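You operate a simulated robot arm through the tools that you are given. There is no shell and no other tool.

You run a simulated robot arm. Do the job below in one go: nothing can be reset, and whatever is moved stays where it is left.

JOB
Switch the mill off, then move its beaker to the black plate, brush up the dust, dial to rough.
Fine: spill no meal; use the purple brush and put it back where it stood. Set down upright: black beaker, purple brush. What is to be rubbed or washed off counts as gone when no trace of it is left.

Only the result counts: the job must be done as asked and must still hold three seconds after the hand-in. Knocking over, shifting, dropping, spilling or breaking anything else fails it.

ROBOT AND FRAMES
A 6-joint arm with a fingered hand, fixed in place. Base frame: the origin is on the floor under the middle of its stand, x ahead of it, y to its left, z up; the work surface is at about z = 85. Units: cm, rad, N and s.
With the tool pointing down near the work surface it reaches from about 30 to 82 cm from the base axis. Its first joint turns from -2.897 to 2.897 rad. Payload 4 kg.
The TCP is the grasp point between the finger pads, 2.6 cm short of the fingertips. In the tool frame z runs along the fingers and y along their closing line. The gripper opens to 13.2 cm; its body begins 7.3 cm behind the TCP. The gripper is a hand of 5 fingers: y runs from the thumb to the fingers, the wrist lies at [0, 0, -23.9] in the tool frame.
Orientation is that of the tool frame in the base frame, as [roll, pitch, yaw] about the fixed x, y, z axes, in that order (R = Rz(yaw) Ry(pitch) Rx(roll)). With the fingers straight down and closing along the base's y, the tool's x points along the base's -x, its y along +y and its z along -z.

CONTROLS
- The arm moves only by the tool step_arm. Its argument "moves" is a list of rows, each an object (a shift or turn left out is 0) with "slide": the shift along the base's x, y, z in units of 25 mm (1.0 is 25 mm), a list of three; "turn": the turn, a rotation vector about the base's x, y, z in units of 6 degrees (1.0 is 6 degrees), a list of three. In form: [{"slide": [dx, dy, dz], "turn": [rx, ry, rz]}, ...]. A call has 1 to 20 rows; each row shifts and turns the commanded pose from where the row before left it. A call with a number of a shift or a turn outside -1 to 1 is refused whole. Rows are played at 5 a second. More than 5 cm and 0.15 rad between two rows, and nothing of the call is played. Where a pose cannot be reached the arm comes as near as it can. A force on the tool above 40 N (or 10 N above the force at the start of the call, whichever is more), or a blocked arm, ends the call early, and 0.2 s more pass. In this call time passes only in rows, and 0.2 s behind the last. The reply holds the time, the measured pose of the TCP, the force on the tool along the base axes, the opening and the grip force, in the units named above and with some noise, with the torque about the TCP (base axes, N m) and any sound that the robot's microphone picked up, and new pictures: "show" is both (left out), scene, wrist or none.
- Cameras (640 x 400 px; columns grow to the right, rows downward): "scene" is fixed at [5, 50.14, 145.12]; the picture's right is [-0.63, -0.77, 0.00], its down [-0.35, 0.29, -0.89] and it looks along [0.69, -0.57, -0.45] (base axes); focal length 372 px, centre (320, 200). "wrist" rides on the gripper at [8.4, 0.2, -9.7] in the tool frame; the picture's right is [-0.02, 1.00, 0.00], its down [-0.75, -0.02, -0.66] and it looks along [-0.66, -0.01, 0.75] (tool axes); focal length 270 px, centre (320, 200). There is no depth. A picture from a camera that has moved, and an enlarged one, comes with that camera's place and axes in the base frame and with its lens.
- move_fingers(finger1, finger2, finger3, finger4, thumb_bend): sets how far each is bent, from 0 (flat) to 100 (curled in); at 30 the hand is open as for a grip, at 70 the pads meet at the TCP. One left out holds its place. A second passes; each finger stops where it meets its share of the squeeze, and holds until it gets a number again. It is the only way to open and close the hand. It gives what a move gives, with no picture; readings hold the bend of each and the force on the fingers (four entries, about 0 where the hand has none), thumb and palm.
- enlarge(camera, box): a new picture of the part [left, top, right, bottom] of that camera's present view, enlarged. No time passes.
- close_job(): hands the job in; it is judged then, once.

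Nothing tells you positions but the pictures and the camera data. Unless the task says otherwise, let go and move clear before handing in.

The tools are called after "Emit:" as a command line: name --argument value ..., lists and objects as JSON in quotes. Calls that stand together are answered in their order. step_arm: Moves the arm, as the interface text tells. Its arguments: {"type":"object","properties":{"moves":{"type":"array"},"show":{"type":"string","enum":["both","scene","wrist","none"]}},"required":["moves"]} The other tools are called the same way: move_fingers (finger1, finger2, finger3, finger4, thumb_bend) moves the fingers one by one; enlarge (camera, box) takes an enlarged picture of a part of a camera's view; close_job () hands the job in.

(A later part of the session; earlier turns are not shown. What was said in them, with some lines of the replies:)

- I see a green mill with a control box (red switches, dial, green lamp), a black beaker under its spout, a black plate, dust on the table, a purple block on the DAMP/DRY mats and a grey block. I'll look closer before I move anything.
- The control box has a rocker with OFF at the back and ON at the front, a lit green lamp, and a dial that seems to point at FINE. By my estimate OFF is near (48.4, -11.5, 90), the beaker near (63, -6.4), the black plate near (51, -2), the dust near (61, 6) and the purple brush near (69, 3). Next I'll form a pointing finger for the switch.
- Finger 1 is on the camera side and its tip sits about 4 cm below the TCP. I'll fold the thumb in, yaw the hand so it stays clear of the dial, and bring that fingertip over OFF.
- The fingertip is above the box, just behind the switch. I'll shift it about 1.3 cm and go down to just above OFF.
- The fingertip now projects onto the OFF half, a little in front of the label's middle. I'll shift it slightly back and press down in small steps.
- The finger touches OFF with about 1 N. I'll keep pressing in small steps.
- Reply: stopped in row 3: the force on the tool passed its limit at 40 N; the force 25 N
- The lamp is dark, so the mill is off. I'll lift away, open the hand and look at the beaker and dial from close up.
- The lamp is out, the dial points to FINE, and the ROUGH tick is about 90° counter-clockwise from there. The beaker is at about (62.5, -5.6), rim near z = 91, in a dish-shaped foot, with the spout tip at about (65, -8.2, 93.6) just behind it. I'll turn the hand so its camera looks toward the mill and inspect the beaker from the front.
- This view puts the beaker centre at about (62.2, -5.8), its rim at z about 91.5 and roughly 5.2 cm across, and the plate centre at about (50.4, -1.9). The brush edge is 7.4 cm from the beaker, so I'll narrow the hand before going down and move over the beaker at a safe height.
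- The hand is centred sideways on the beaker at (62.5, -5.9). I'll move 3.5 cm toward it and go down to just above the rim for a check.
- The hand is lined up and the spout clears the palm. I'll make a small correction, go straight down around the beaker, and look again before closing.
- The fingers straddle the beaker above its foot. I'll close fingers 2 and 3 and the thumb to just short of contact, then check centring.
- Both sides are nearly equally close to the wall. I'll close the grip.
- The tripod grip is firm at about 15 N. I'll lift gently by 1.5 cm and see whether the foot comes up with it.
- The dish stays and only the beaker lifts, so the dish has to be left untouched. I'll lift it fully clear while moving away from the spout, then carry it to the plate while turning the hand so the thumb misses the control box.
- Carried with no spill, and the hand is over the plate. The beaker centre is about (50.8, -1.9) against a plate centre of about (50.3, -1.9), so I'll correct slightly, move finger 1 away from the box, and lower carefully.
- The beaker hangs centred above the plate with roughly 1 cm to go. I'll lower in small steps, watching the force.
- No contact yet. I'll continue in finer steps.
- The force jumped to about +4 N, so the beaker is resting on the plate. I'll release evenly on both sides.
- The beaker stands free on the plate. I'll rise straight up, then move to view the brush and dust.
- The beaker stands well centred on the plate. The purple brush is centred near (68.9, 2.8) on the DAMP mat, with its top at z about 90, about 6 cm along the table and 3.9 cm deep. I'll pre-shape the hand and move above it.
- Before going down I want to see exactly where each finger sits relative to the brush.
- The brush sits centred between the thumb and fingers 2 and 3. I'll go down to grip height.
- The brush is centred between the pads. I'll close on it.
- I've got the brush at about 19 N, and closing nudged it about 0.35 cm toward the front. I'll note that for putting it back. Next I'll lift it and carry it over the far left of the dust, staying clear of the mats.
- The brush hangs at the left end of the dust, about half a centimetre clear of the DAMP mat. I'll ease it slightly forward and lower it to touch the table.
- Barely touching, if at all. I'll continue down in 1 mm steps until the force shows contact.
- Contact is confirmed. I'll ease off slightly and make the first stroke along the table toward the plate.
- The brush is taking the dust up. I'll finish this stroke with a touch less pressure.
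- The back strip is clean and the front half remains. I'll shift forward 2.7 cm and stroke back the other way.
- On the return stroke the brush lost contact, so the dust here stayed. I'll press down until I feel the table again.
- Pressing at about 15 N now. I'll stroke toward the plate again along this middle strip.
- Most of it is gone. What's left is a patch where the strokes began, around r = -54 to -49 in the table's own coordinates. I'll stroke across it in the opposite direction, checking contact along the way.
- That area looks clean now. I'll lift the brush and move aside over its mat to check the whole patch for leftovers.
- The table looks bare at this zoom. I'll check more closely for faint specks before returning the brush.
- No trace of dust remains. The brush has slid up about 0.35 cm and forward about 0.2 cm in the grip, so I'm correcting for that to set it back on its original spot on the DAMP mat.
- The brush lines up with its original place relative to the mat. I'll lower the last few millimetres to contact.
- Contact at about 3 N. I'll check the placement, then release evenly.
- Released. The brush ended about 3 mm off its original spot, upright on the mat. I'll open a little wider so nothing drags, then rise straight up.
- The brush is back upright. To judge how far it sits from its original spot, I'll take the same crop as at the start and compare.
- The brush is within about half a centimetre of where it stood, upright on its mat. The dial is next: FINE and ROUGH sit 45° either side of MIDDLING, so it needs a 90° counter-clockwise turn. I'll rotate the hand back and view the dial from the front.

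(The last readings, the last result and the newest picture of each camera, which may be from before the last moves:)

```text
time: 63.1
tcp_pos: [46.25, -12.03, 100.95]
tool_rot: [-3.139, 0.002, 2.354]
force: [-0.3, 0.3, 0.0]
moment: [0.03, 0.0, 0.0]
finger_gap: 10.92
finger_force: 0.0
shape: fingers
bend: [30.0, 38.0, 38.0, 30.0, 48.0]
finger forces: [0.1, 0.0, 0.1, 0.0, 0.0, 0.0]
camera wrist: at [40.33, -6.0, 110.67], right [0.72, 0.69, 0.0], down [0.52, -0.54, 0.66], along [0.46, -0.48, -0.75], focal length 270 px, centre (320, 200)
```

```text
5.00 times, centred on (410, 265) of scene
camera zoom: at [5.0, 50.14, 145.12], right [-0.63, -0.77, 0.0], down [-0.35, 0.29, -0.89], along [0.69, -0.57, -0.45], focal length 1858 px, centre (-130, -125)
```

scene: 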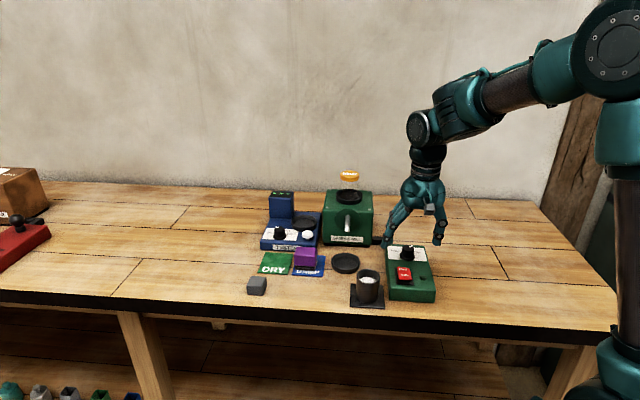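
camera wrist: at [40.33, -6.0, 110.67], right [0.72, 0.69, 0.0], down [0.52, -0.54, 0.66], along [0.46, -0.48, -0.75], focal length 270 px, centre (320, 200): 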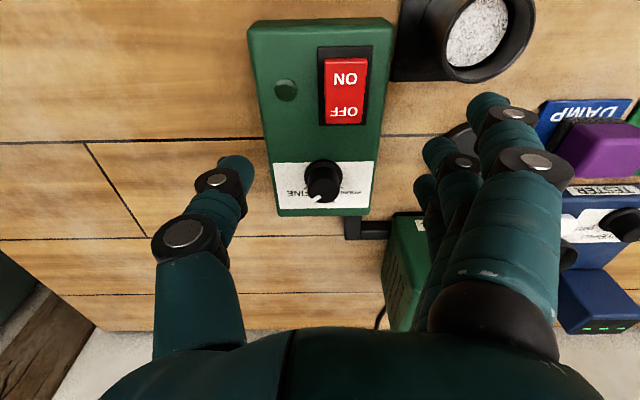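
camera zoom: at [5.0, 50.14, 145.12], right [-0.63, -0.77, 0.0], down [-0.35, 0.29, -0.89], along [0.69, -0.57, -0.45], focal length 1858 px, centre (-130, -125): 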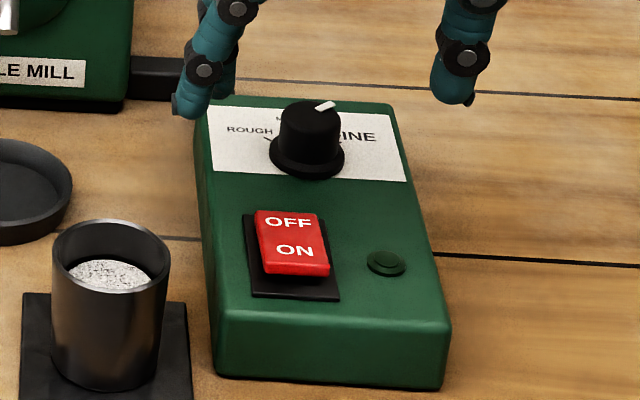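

The dial centre is at about (51.7, -17.2), its top at z about 91.2 and its cap about 2.9 cm wide. I'll curl fingers 1 and 4 out of the way, since they could otherwise sweep over the rocker, and come above the dial.

Emit:
move_fingers --finger1 100 --finger2 52 --finger3 52 --finger4 100 --thumb_bend 54

Emit:
step_arm --moves '[{"slide": [0.5, -0.47, 0]}, {"slide": [0.5, -0.47, 0]}, {"slide": [0.5, -0.47, -0.4]}, {"slide": [0.5, -0.47, -0.6]}, {"slide": [0, 0, -0.8]}]' --show "both"

Emit:
enlarge --camera "wrist" --box '[180, 20, 460, 240]'

Emit:
enlarge --camera "scene" --box '[365, 200, 455, 300]'

```text
time: 64.1
tcp_pos: [46.3, -12.08, 100.98]
tool_rot: [-3.14, 0.003, 2.356]
force: [-0.6, 0.3, 0.9]
moment: [0.0, -0.01, -0.01]
finger_gap: 5.06
finger_force: 0.1
shape: fingers
bend: [100.0, 52.0, 52.0, 100.0, 54.0]
finger forces: [0.1, 0.1, 0.0, 0.1, 0.0, 0.0]
```

```text
time: 65.3
tcp_pos: [51.23, -16.89, 96.54]
tool_rot: [-3.139, 0.002, 2.357]
force: [1.0, -0.2, 1.1]
moment: [-0.02, -0.04, 0.0]
finger_gap: 5.07
finger_force: 0.1
shape: fingers
bend: [100.0, 52.0, 52.0, 100.0, 54.0]
finger forces: [0.0, 0.0, 0.0, 0.0, 0.0, 0.0]
camera wrist: at [45.33, -10.75, 106.19], right [0.72, 0.69, 0.0], down [0.52, -0.54, 0.66], along [0.46, -0.48, -0.75], focal length 270 px, centre (320, 200)
```

scene: 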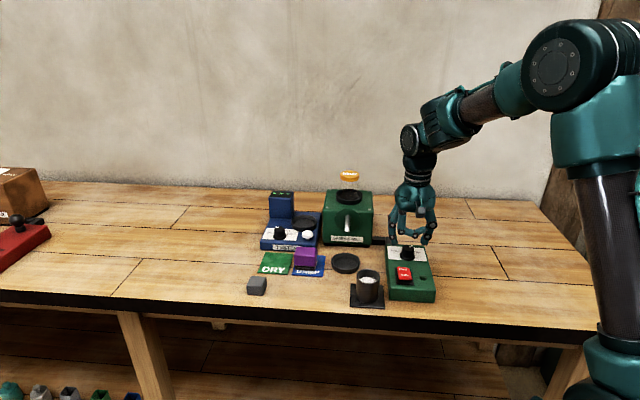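
wrist: 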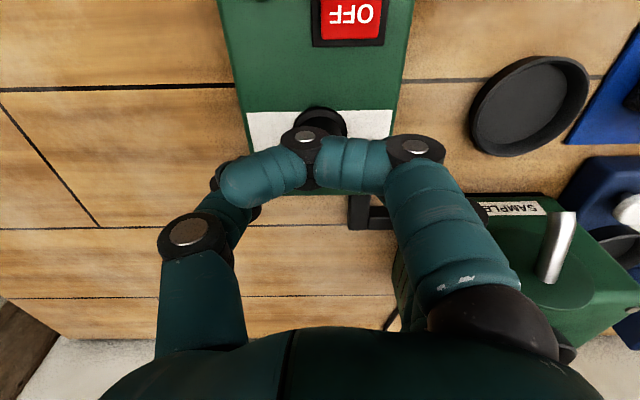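

```text
1.82 times, centred on (320, 130) of wrist
camera zoom: at [45.33, -10.75, 106.19], right [0.72, 0.69, 0.0], down [0.52, -0.54, 0.66], along [0.46, -0.48, -0.75], focal length 491 px, centre (320, 327)
```

zoom: 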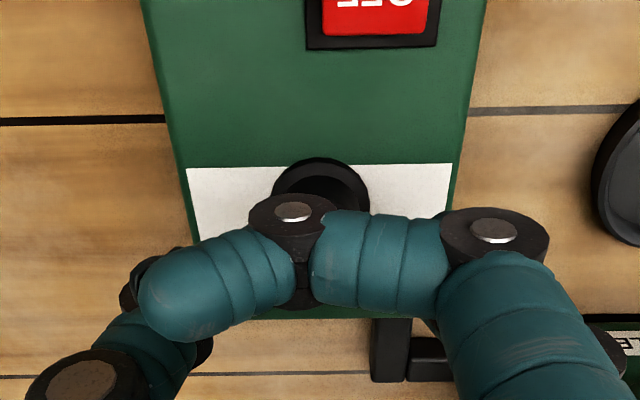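

```text
4.00 times, centred on (410, 250) of scene
camera zoom: at [5.0, 50.14, 145.12], right [-0.63, -0.77, 0.0], down [-0.35, 0.29, -0.89], along [0.69, -0.57, -0.45], focal length 1487 px, centre (-40, 0)
```

zoom: 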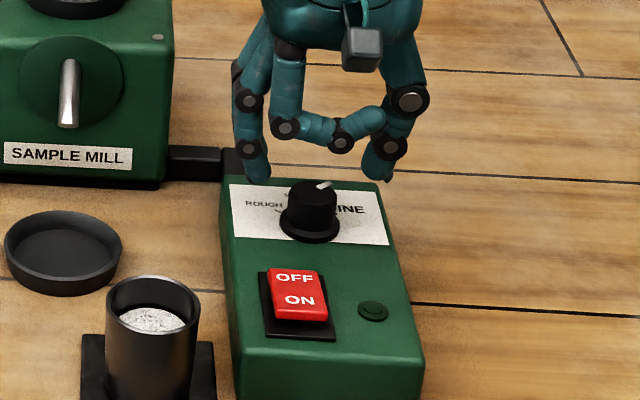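

The curled finger blocks the wrist view, but the dial skirt still shows it is centred (x about -0.6, y about +0.2). I'll go down around the cap.

Emit:
step_arm --moves '[{"slide": [0.05, 0.05, -0.4]}, {"slide": [0, 0, -0.5]}, {"slide": [0, 0, -0.4]}, {"slide": [0, 0, -0.26]}]' --show "both"

Emit:
enlarge --camera "scene" --box '[375, 215, 435, 285]'

Emit:
enlarge --camera "wrist" --box '[180, 0, 460, 200]'

```text
time: 66.3
tcp_pos: [51.33, -16.64, 92.72]
tool_rot: [-3.141, 0.002, 2.356]
force: [-0.2, -0.5, -0.6]
moment: [-0.03, -0.01, -0.02]
finger_gap: 5.07
finger_force: 0.1
shape: fingers
bend: [100.0, 52.0, 52.0, 100.0, 54.0]
finger forces: [0.0, 0.0, 0.0, 0.1, 0.1, 0.1]
camera wrist: at [45.48, -10.58, 102.29], right [0.72, 0.69, 0.0], down [0.52, -0.54, 0.66], along [0.46, -0.48, -0.75], focal length 270 px, centre (320, 200)
```

scene: 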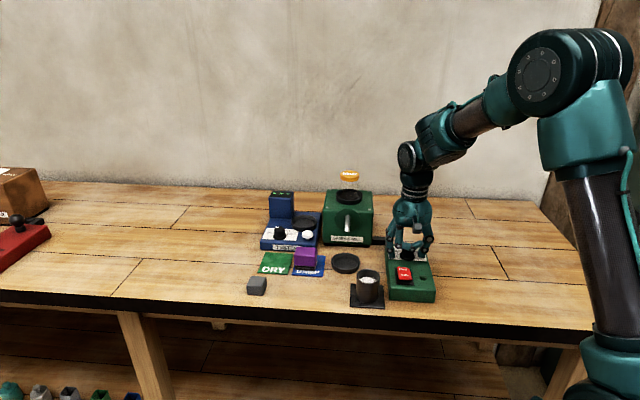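
wrist: 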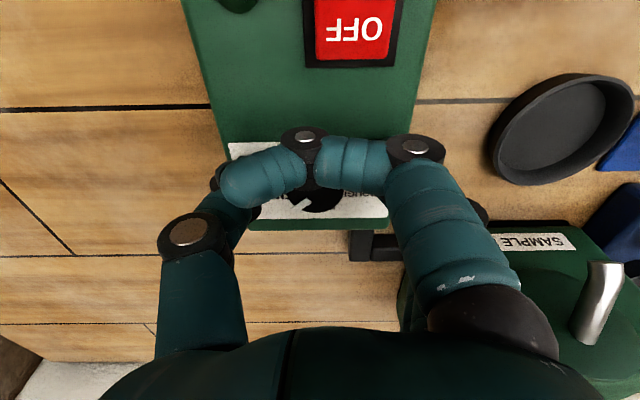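

```text
5.71 times, centred on (405, 250) of scene
camera zoom: at [5.0, 50.14, 145.12], right [-0.63, -0.77, 0.0], down [-0.35, 0.29, -0.89], along [0.69, -0.57, -0.45], focal length 2124 px, centre (-166, -86)
```

zoom: 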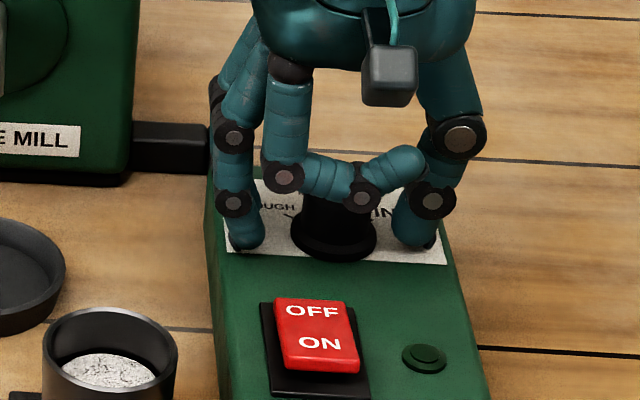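

```text
2.00 times, centred on (320, 100) of wrist
camera zoom: at [45.48, -10.58, 102.29], right [0.72, 0.69, 0.0], down [0.52, -0.54, 0.66], along [0.46, -0.48, -0.75], focal length 541 px, centre (320, 400)
```

zoom: 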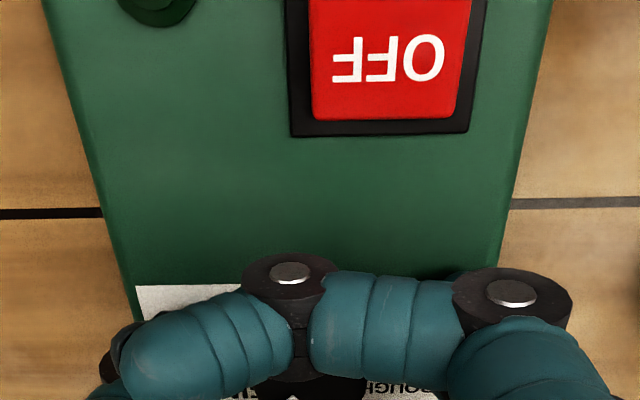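

The pads flank the cap with nothing touching. I'll close on the dial.

Emit:
move_fingers --finger2 80 --finger3 80 --thumb_bend 80

Emit:
enlarge --camera "scene" --box '[375, 215, 435, 285]'

Emit:
enlarge --camera "wrist" --box '[200, 80, 440, 260]'

```text
time: 67.3
tcp_pos: [51.31, -16.65, 92.58]
tool_rot: [-3.14, -0.001, 2.355]
force: [-8.5, -7.7, -15.9]
moment: [-0.11, 0.11, 0.01]
finger_gap: 4.6
finger_force: 18.8
shape: fingers
bend: [100.0, 70.0, 65.0, 100.0, 65.0]
finger forces: [0.0, 5.1, 7.1, 0.0, 23.7, 0.0]
```

```text
5.71 times, centred on (405, 250) of scene
camera zoom: at [5.0, 50.14, 145.12], right [-0.63, -0.77, 0.0], down [-0.35, 0.29, -0.89], along [0.69, -0.57, -0.45], focal length 2124 px, centre (-166, -86)
```

zoom: 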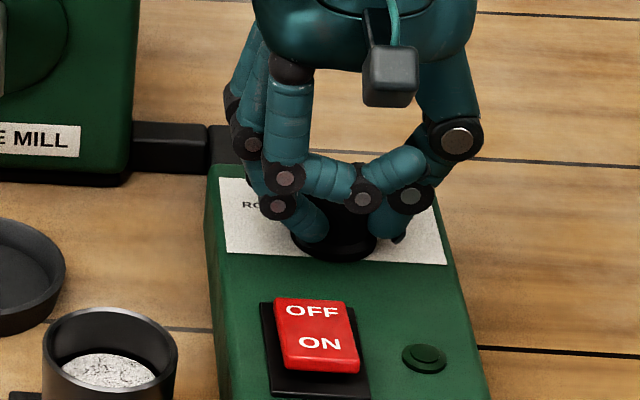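

```text
2.22 times, centred on (320, 170) of wrist
camera zoom: at [45.46, -10.6, 102.26], right [0.72, 0.69, 0.0], down [0.52, -0.54, 0.66], along [0.45, -0.48, -0.75], focal length 601 px, centre (320, 267)
```

zoom: 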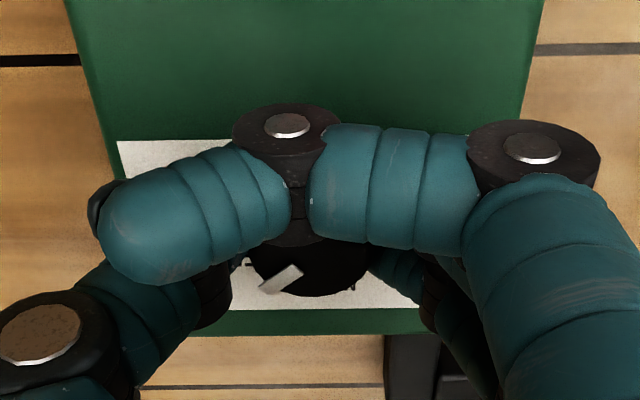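

The cap is gripped, but the thumb carries most of the load and the hand is being pulled sideways and down. I'll shift slightly toward the thumb side and down to balance it.

Emit:
step_arm --moves '[{"slide": [-0.05, -0.05, -0.03]}]' --show "none"

```text
time: 67.7
tcp_pos: [51.27, -16.72, 92.65]
tool_rot: [-3.141, 0.002, 2.36]
force: [-5.1, -0.9, -12.4]
moment: [0.01, 0.0, 0.0]
finger_gap: 4.61
finger_force: 18.2
shape: fingers
bend: [100.0, 70.0, 65.0, 100.0, 66.0]
finger forces: [0.0, 7.3, 9.0, 0.1, 20.4, 0.0]
```

Emit:
step_arm --moves '[{"slide": [-0.04, -0.01, -0.04]}]' --show "none"

```text
time: 68.1
tcp_pos: [51.2, -16.8, 92.48]
tool_rot: [3.139, 0.003, 2.356]
force: [-0.2, 0.3, -3.8]
moment: [0.07, -0.13, 0.02]
finger_gap: 4.56
finger_force: 19.7
shape: fingers
bend: [100.0, 70.0, 65.0, 100.0, 66.0]
finger forces: [0.0, 8.3, 11.8, 0.0, 19.3, 0.0]
```

The grip is balanced now. I'll turn counter-clockwise in stages, moving the TCP so the rotation is about the dial's own axis.

Emit:
step_arm --moves '[{"slide": [-0.0224, -0.0249, 0], "turn": [0, 0, 1]}, {"slide": [-0.0197, -0.0271, 0], "turn": [0, 0, 1]}, {"slide": [-0.0168, -0.029, 0], "turn": [0, 0, 1]}, {"slide": [-0.0136, -0.0306, 0], "turn": [0, 0, 1]}]' --show "both"

Emit:
enlarge --camera "wrist" --box '[200, 80, 440, 260]'

Emit:
enlarge --camera "scene" --box '[375, 215, 435, 285]'

```text
time: 69.1
tcp_pos: [51.03, -17.05, 92.55]
tool_rot: [-3.14, 0.001, 2.777]
force: [6.0, 1.3, -5.2]
moment: [0.21, -0.21, 0.04]
finger_gap: 4.52
finger_force: 19.5
shape: fingers
bend: [100.0, 70.0, 65.0, 100.0, 66.0]
finger forces: [0.0, 8.1, 12.8, 0.0, 17.0, 0.1]
camera wrist: at [43.12, -13.86, 102.16], right [0.38, 0.93, 0.0], down [0.7, -0.28, 0.66], along [0.61, -0.25, -0.75], focal length 270 px, centre (320, 200)
```

scene: 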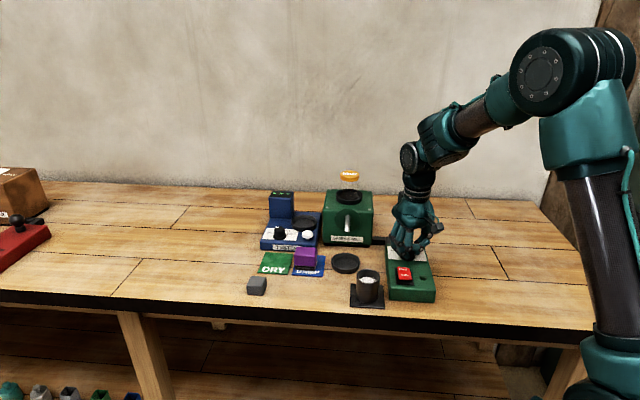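
wrist: 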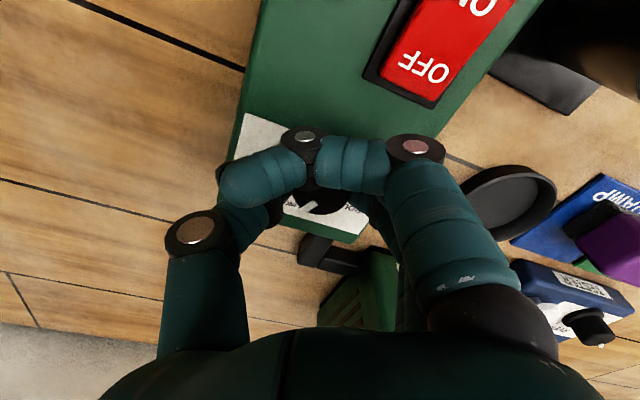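

```text
2.22 times, centred on (320, 170) of wrist
camera zoom: at [43.12, -13.86, 102.16], right [0.38, 0.93, 0.0], down [0.7, -0.28, 0.66], along [0.61, -0.25, -0.75], focal length 601 px, centre (320, 267)
```

zoom: 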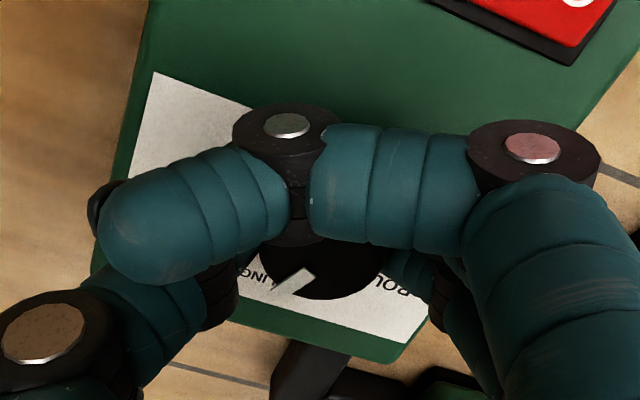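

```text
5.71 times, centred on (405, 250) of scene
camera zoom: at [5.0, 50.14, 145.12], right [-0.63, -0.77, 0.0], down [-0.35, 0.29, -0.89], along [0.69, -0.57, -0.45], focal length 2124 px, centre (-166, -86)
```

zoom: 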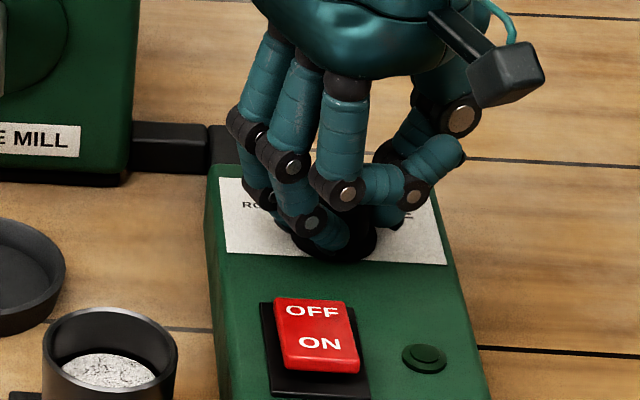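

The pointer is turning with the hand. I'll carry on with a small sideways correction for the force.

Emit:
step_arm --moves '[{"slide": [0.0, -0.031, 0], "turn": [0, 0, 1]}, {"slide": [0.005, -0.0328, 0], "turn": [0, 0, 1]}, {"slide": [0.0, -0.0333, 0], "turn": [0, 0, 1]}, {"slide": [0, -0.0335, 0], "turn": [0, 0, 1]}]' --show "none"

```text
time: 70.1
tcp_pos: [50.97, -17.29, 92.37]
tool_rot: [-3.14, 0.003, -3.089]
force: [6.3, 6.4, -2.0]
moment: [0.45, -0.14, 0.01]
finger_gap: 4.55
finger_force: 19.6
shape: fingers
bend: [100.0, 70.0, 65.0, 100.0, 66.0]
finger forces: [0.0, 8.7, 15.4, 0.0, 15.5, 0.0]
```

Emit:
step_arm --moves '[{"slide": [0.02, -0.01, 0], "turn": [0, 0, 1]}, {"slide": [0.02, -0.015, 0], "turn": [0, 0, 1]}, {"slide": [0.0104, -0.03, 0], "turn": [0, 0, 1]}, {"slide": [0.0136, -0.03, 0], "turn": [0, 0, 1]}]' --show "both"

Emit:
enlarge --camera "wrist" --box '[200, 80, 440, 260]'

Emit:
enlarge --camera "scene" --box '[375, 215, 435, 285]'

```text
time: 71.1
tcp_pos: [51.21, -17.32, 92.43]
tool_rot: [-3.14, 0.001, -2.668]
force: [1.6, 8.3, 4.2]
moment: [0.53, 0.1, 0.01]
finger_gap: 4.49
finger_force: 21.4
shape: fingers
bend: [100.0, 70.0, 66.0, 100.0, 66.0]
finger forces: [0.0, 9.5, 17.3, 0.0, 15.8, 0.0]
camera wrist: at [43.47, -21.23, 102.14], right [-0.44, 0.9, 0.0], down [0.68, 0.33, 0.66], along [0.59, 0.29, -0.75], focal length 270 px, centre (320, 200)
```

scene: 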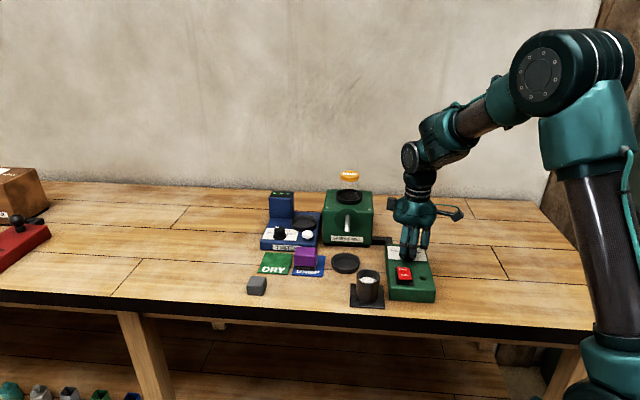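
wrist: 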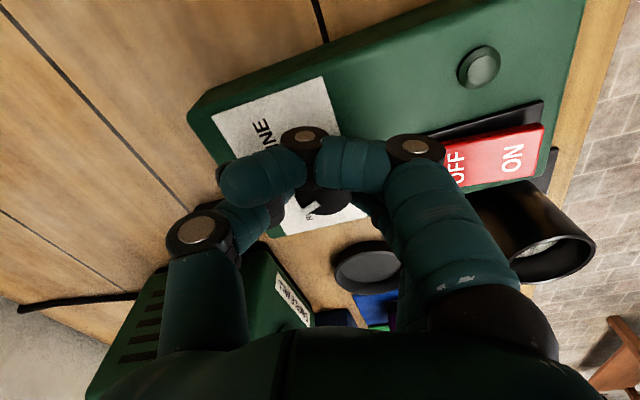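

```text
2.22 times, centred on (320, 170) of wrist
camera zoom: at [43.47, -21.23, 102.14], right [-0.44, 0.9, 0.0], down [0.68, 0.33, 0.66], along [0.59, 0.29, -0.75], focal length 601 px, centre (320, 267)
```

zoom: 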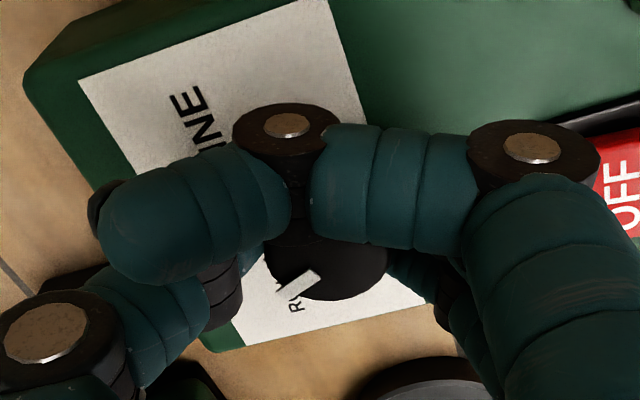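

```text
5.71 times, centred on (405, 250) of scene
camera zoom: at [5.0, 50.14, 145.12], right [-0.63, -0.77, 0.0], down [-0.35, 0.29, -0.89], along [0.69, -0.57, -0.45], focal length 2124 px, centre (-166, -86)
```

zoom: 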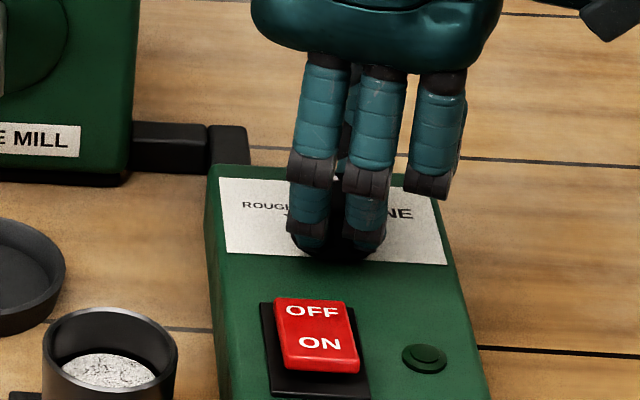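

72° is done and the pointer is approaching ROUGH. I'll make the last 18°.

Emit:
step_arm --moves '[{"slide": [0.0168, 0.0, 0.01], "turn": [0, 0, 1]}, {"slide": [0.0197, -0.015, 0], "turn": [0, 0, 1]}, {"slide": [0.0224, -0.02, 0], "turn": [0, 0, 1]}]' --show "both"

Emit:
enlarge --camera "wrist" --box '[260, 130, 380, 230]'

Emit:
enlarge --camera "scene" --box '[375, 215, 435, 285]'

```text
time: 71.9
tcp_pos: [51.28, -17.67, 92.42]
tool_rot: [-3.142, 0.002, -2.354]
force: [-0.2, 9.9, 1.6]
moment: [0.48, 0.17, 0.04]
finger_gap: 4.52
finger_force: 20.8
shape: fingers
bend: [100.0, 70.0, 66.0, 100.0, 67.0]
finger forces: [0.0, 9.1, 16.7, 0.0, 15.0, 0.1]
camera wrist: at [45.13, -23.54, 102.14], right [-0.69, 0.72, 0.0], down [0.54, 0.52, 0.66], along [0.47, 0.46, -0.75], focal length 270 px, centre (320, 200)
```

scene: 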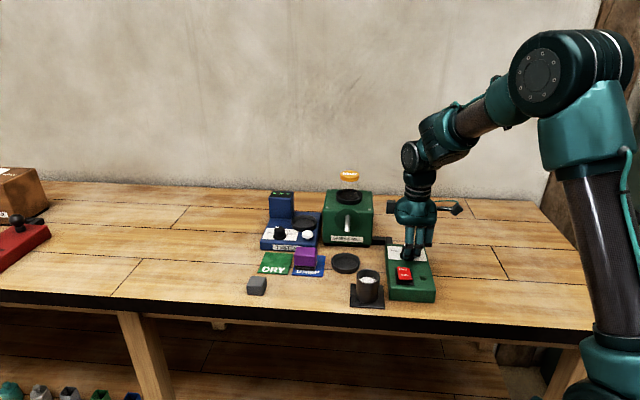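
wrist: 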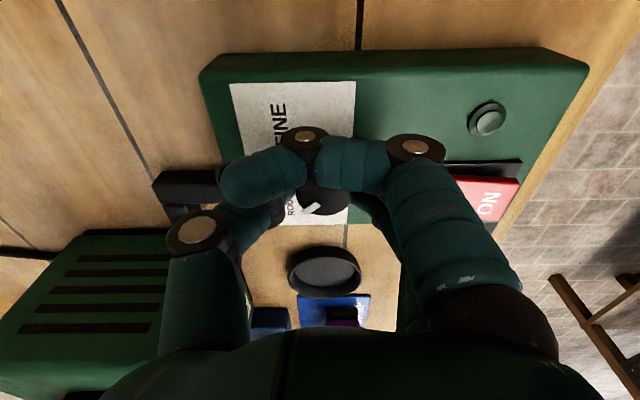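

```text
4.00 times, centred on (320, 180) of wrist
camera zoom: at [45.13, -23.54, 102.14], right [-0.69, 0.72, 0.0], down [0.54, 0.52, 0.66], along [0.47, 0.46, -0.75], focal length 1081 px, centre (320, 280)
```

zoom: 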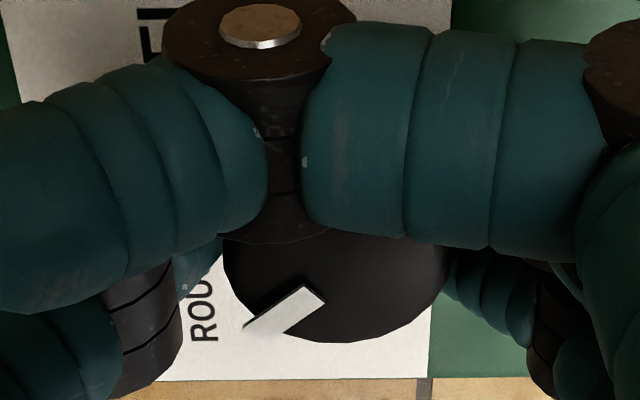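

```text
5.71 times, centred on (405, 250) of scene
camera zoom: at [5.0, 50.14, 145.12], right [-0.63, -0.77, 0.0], down [-0.35, 0.29, -0.89], along [0.69, -0.57, -0.45], focal length 2124 px, centre (-166, -86)
```

zoom: 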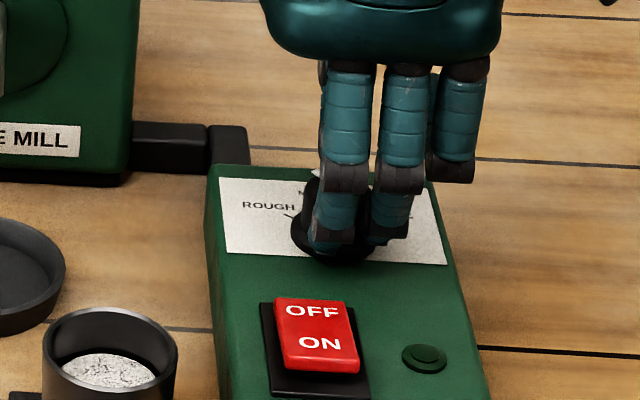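

The pointer now looks like it is at ROUGH. I'll let go, rise and check the dial properly.

Emit:
move_fingers --finger2 50 --finger3 50 --thumb_bend 50

Emit:
step_arm --moves '[{"slide": [0, 0, 0.4]}, {"slide": [0, 0, 0.8]}, {"slide": [0, 0, 1]}, {"slide": [0, 0, 1]}]' --show "both"

Emit:
enlarge --camera "scene" --box '[380, 230, 430, 270]'

Emit:
enlarge --camera "scene" --box '[370, 230, 450, 310]'

```text
time: 72.9
tcp_pos: [51.33, -17.61, 92.49]
tool_rot: [-3.141, 0.001, -2.357]
force: [-0.7, 0.7, 0.5]
moment: [0.02, 0.02, 0.01]
finger_gap: 5.26
finger_force: 0.0
shape: fingers
bend: [100.0, 50.0, 50.0, 100.0, 50.0]
finger forces: [0.0, 0.1, 0.0, 0.0, 0.0, 0.0]
```

```text
time: 73.9
tcp_pos: [51.36, -17.56, 100.64]
tool_rot: [-3.14, 0.001, -2.356]
force: [-0.3, 0.7, -0.1]
moment: [0.06, 0.0, 0.0]
finger_gap: 5.23
finger_force: 0.1
shape: fingers
bend: [100.0, 50.0, 50.0, 100.0, 50.0]
finger forces: [0.0, 0.0, 0.0, 0.0, 0.1, 0.0]
camera wrist: at [45.16, -23.49, 110.3], right [-0.69, 0.72, 0.0], down [0.54, 0.52, 0.66], along [0.48, 0.46, -0.75], focal length 270 px, centre (320, 200)
```

scene: 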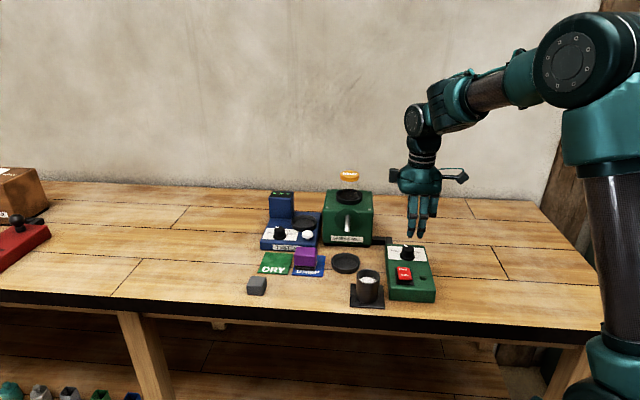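
wrist: 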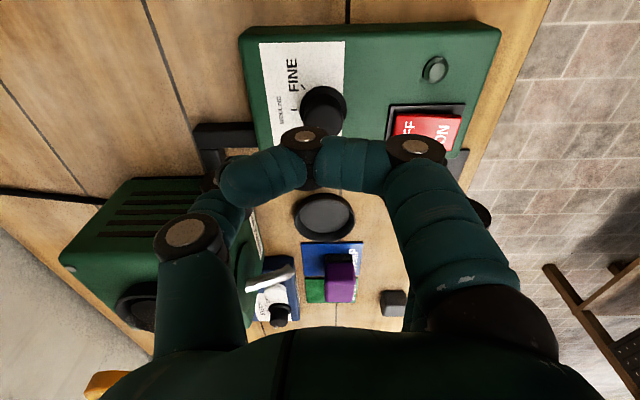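

```text
10.00 times, centred on (405, 250) of scene
camera zoom: at [5.0, 50.14, 145.12], right [-0.63, -0.77, 0.0], down [-0.35, 0.29, -0.89], along [0.69, -0.57, -0.45], focal length 3716 px, centre (-530, -300)
```

zoom: 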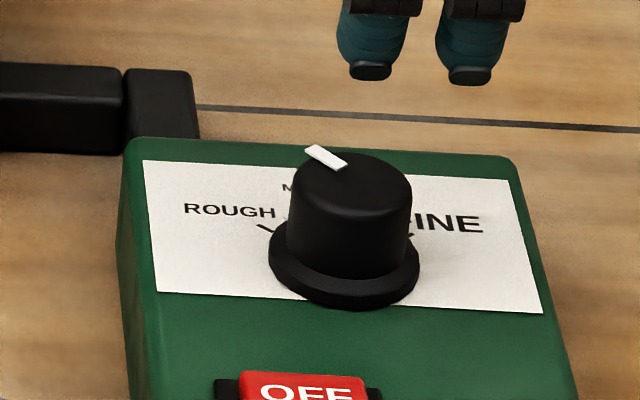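

```text
5.00 times, centred on (410, 270) of scene
camera zoom: at [5.0, 50.14, 145.12], right [-0.63, -0.77, 0.0], down [-0.35, 0.29, -0.89], along [0.69, -0.57, -0.45], focal length 1858 px, centre (-130, -150)
```

zoom: 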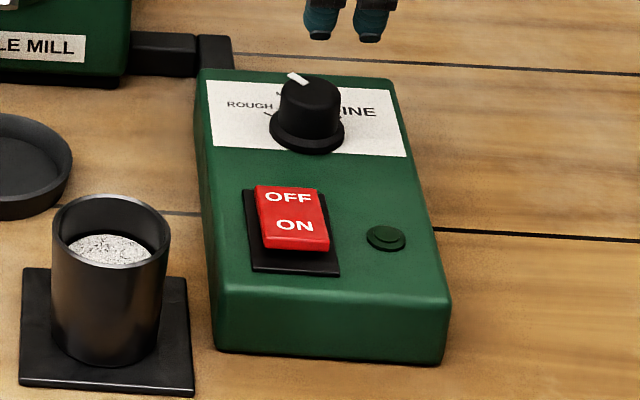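

The lamp is dark and the pointer looks lined up with ROUGH. I'll open the hand to uncover the dial for the wrist camera and rise a little.

Emit:
step_arm --moves '[{"slide": [0, -0.5, 0.8]}, {"slide": [0, -0.5, 0.8]}]' --show "none"

Emit:
move_fingers --finger1 30 --finger2 30 --finger3 30 --finger4 30 --thumb_bend 30

Emit:
step_arm --moves '[{"slide": [0, 0, 0.1]}]' --show "wrist"

Emit:
enlarge --camera "wrist" --box '[260, 40, 380, 160]'

```text
time: 74.5
tcp_pos: [51.32, -20.13, 104.5]
tool_rot: [-3.14, 0.003, -2.356]
force: [0.0, 0.2, -0.9]
moment: [0.0, 0.01, 0.02]
finger_gap: 5.27
finger_force: 0.1
shape: fingers
bend: [100.0, 50.0, 50.0, 100.0, 50.0]
finger forces: [0.0, 0.0, 0.1, 0.0, 0.1, 0.0]
```

```text
time: 75.5
tcp_pos: [51.15, -20.1, 104.46]
tool_rot: [-3.14, 0.002, -2.356]
force: [0.5, 0.0, 0.0]
moment: [-0.01, -0.02, 0.02]
finger_gap: 13.86
finger_force: 0.0
shape: fingers
bend: [30.0, 30.0, 30.0, 30.0, 30.0]
finger forces: [0.0, 0.0, 0.1, 0.1, 0.0, 0.0]
```

```text
time: 75.9
tcp_pos: [51.26, -20.19, 104.64]
tool_rot: [-3.142, 0.003, -2.357]
force: [-0.2, 0.0, 0.0]
moment: [0.01, 0.01, 0.02]
finger_gap: 13.82
finger_force: 0.1
shape: fingers
bend: [30.0, 30.0, 30.0, 30.0, 30.0]
finger forces: [0.1, 0.1, 0.0, 0.0, 0.0, 0.0]
camera wrist: at [45.12, -26.04, 114.36], right [-0.69, 0.72, 0.0], down [0.54, 0.52, 0.66], along [0.48, 0.46, -0.75], focal length 270 px, centre (320, 200)
```

wrist: 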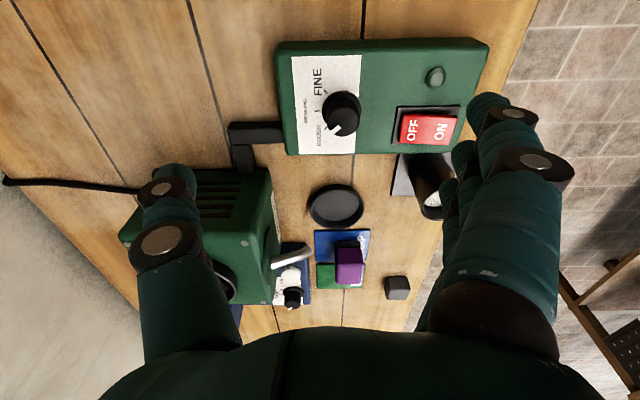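

```text
3.33 times, centred on (320, 100) of wrist
camera zoom: at [45.12, -26.04, 114.36], right [-0.69, 0.72, 0.0], down [0.54, 0.52, 0.66], along [0.48, 0.46, -0.75], focal length 901 px, centre (320, 533)
```

zoom: 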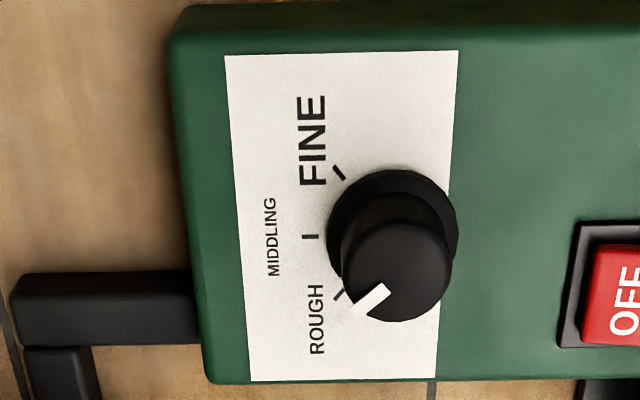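

The pointer bar is parallel to the ROUGH tick, the lamp is dark and OFF is pressed. I'll take one last look over the whole bench before handing in.

Emit:
enlarge --camera "scene" --box '[240, 170, 450, 320]'

Emit:
enlarge --camera "wrist" --box '[290, 150, 450, 310]'

```text
2.67 times, centred on (345, 245) of scene
camera zoom: at [5.0, 50.14, 145.12], right [-0.63, -0.77, 0.0], down [-0.35, 0.29, -0.89], along [0.69, -0.57, -0.45], focal length 991 px, centre (253, 80)
```

zoom: 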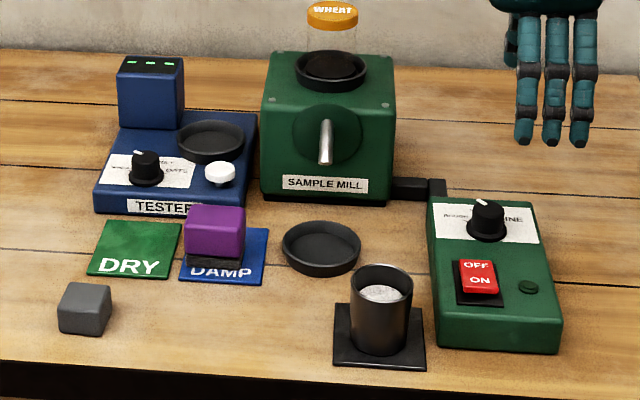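

```text
2.50 times, centred on (370, 230) of wrist
camera zoom: at [45.12, -26.04, 114.36], right [-0.69, 0.72, 0.0], down [0.54, 0.52, 0.66], along [0.48, 0.46, -0.75], focal length 676 px, centre (195, 125)
```

zoom: 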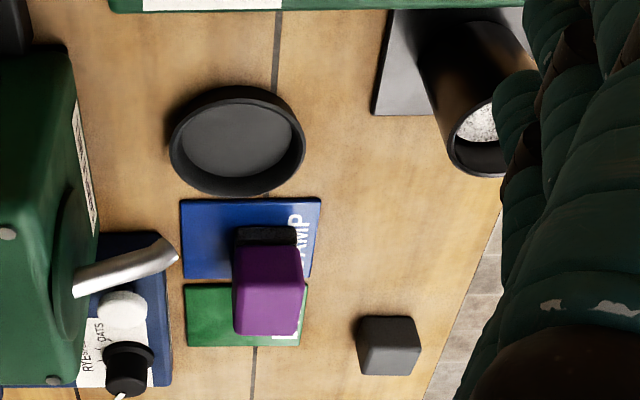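

The mill is off and the beaker stands upright on the black plate. No dust shows on the table, the brush is upright on the DAMP mat within about half a centimetre of its old spot, and the dial points to ROUGH. The hand is empty and clear, so I'm handing in.

Emit:
close_job

```text
The job is handed in.
```

The job is handed in, and everything asked for looked done in the last pictures. I haven't had a verdict back.

- **Mill:** OFF is pressed in and the lamp is dark.
- **Beaker:** it stands upright near the middle of the black plate. I saw no spilled meal. The black dish it stood in stayed where it was.
- **Dust:** I brushed it up with the purple brush. Close-up pictures of the spot showed no specks left.
- **Brush:** it is back upright on the DAMP mat, but about half a centimetre forward of where it stood. It slid that far when I let go, and I left it there rather than risk another grip.
- **Dial:** it is turned from FINE to ROUGH, and the pointer is parallel to the ROUGH mark.

In the pictures nothing else looked moved. The hand was empty and raised clear before I handed in.
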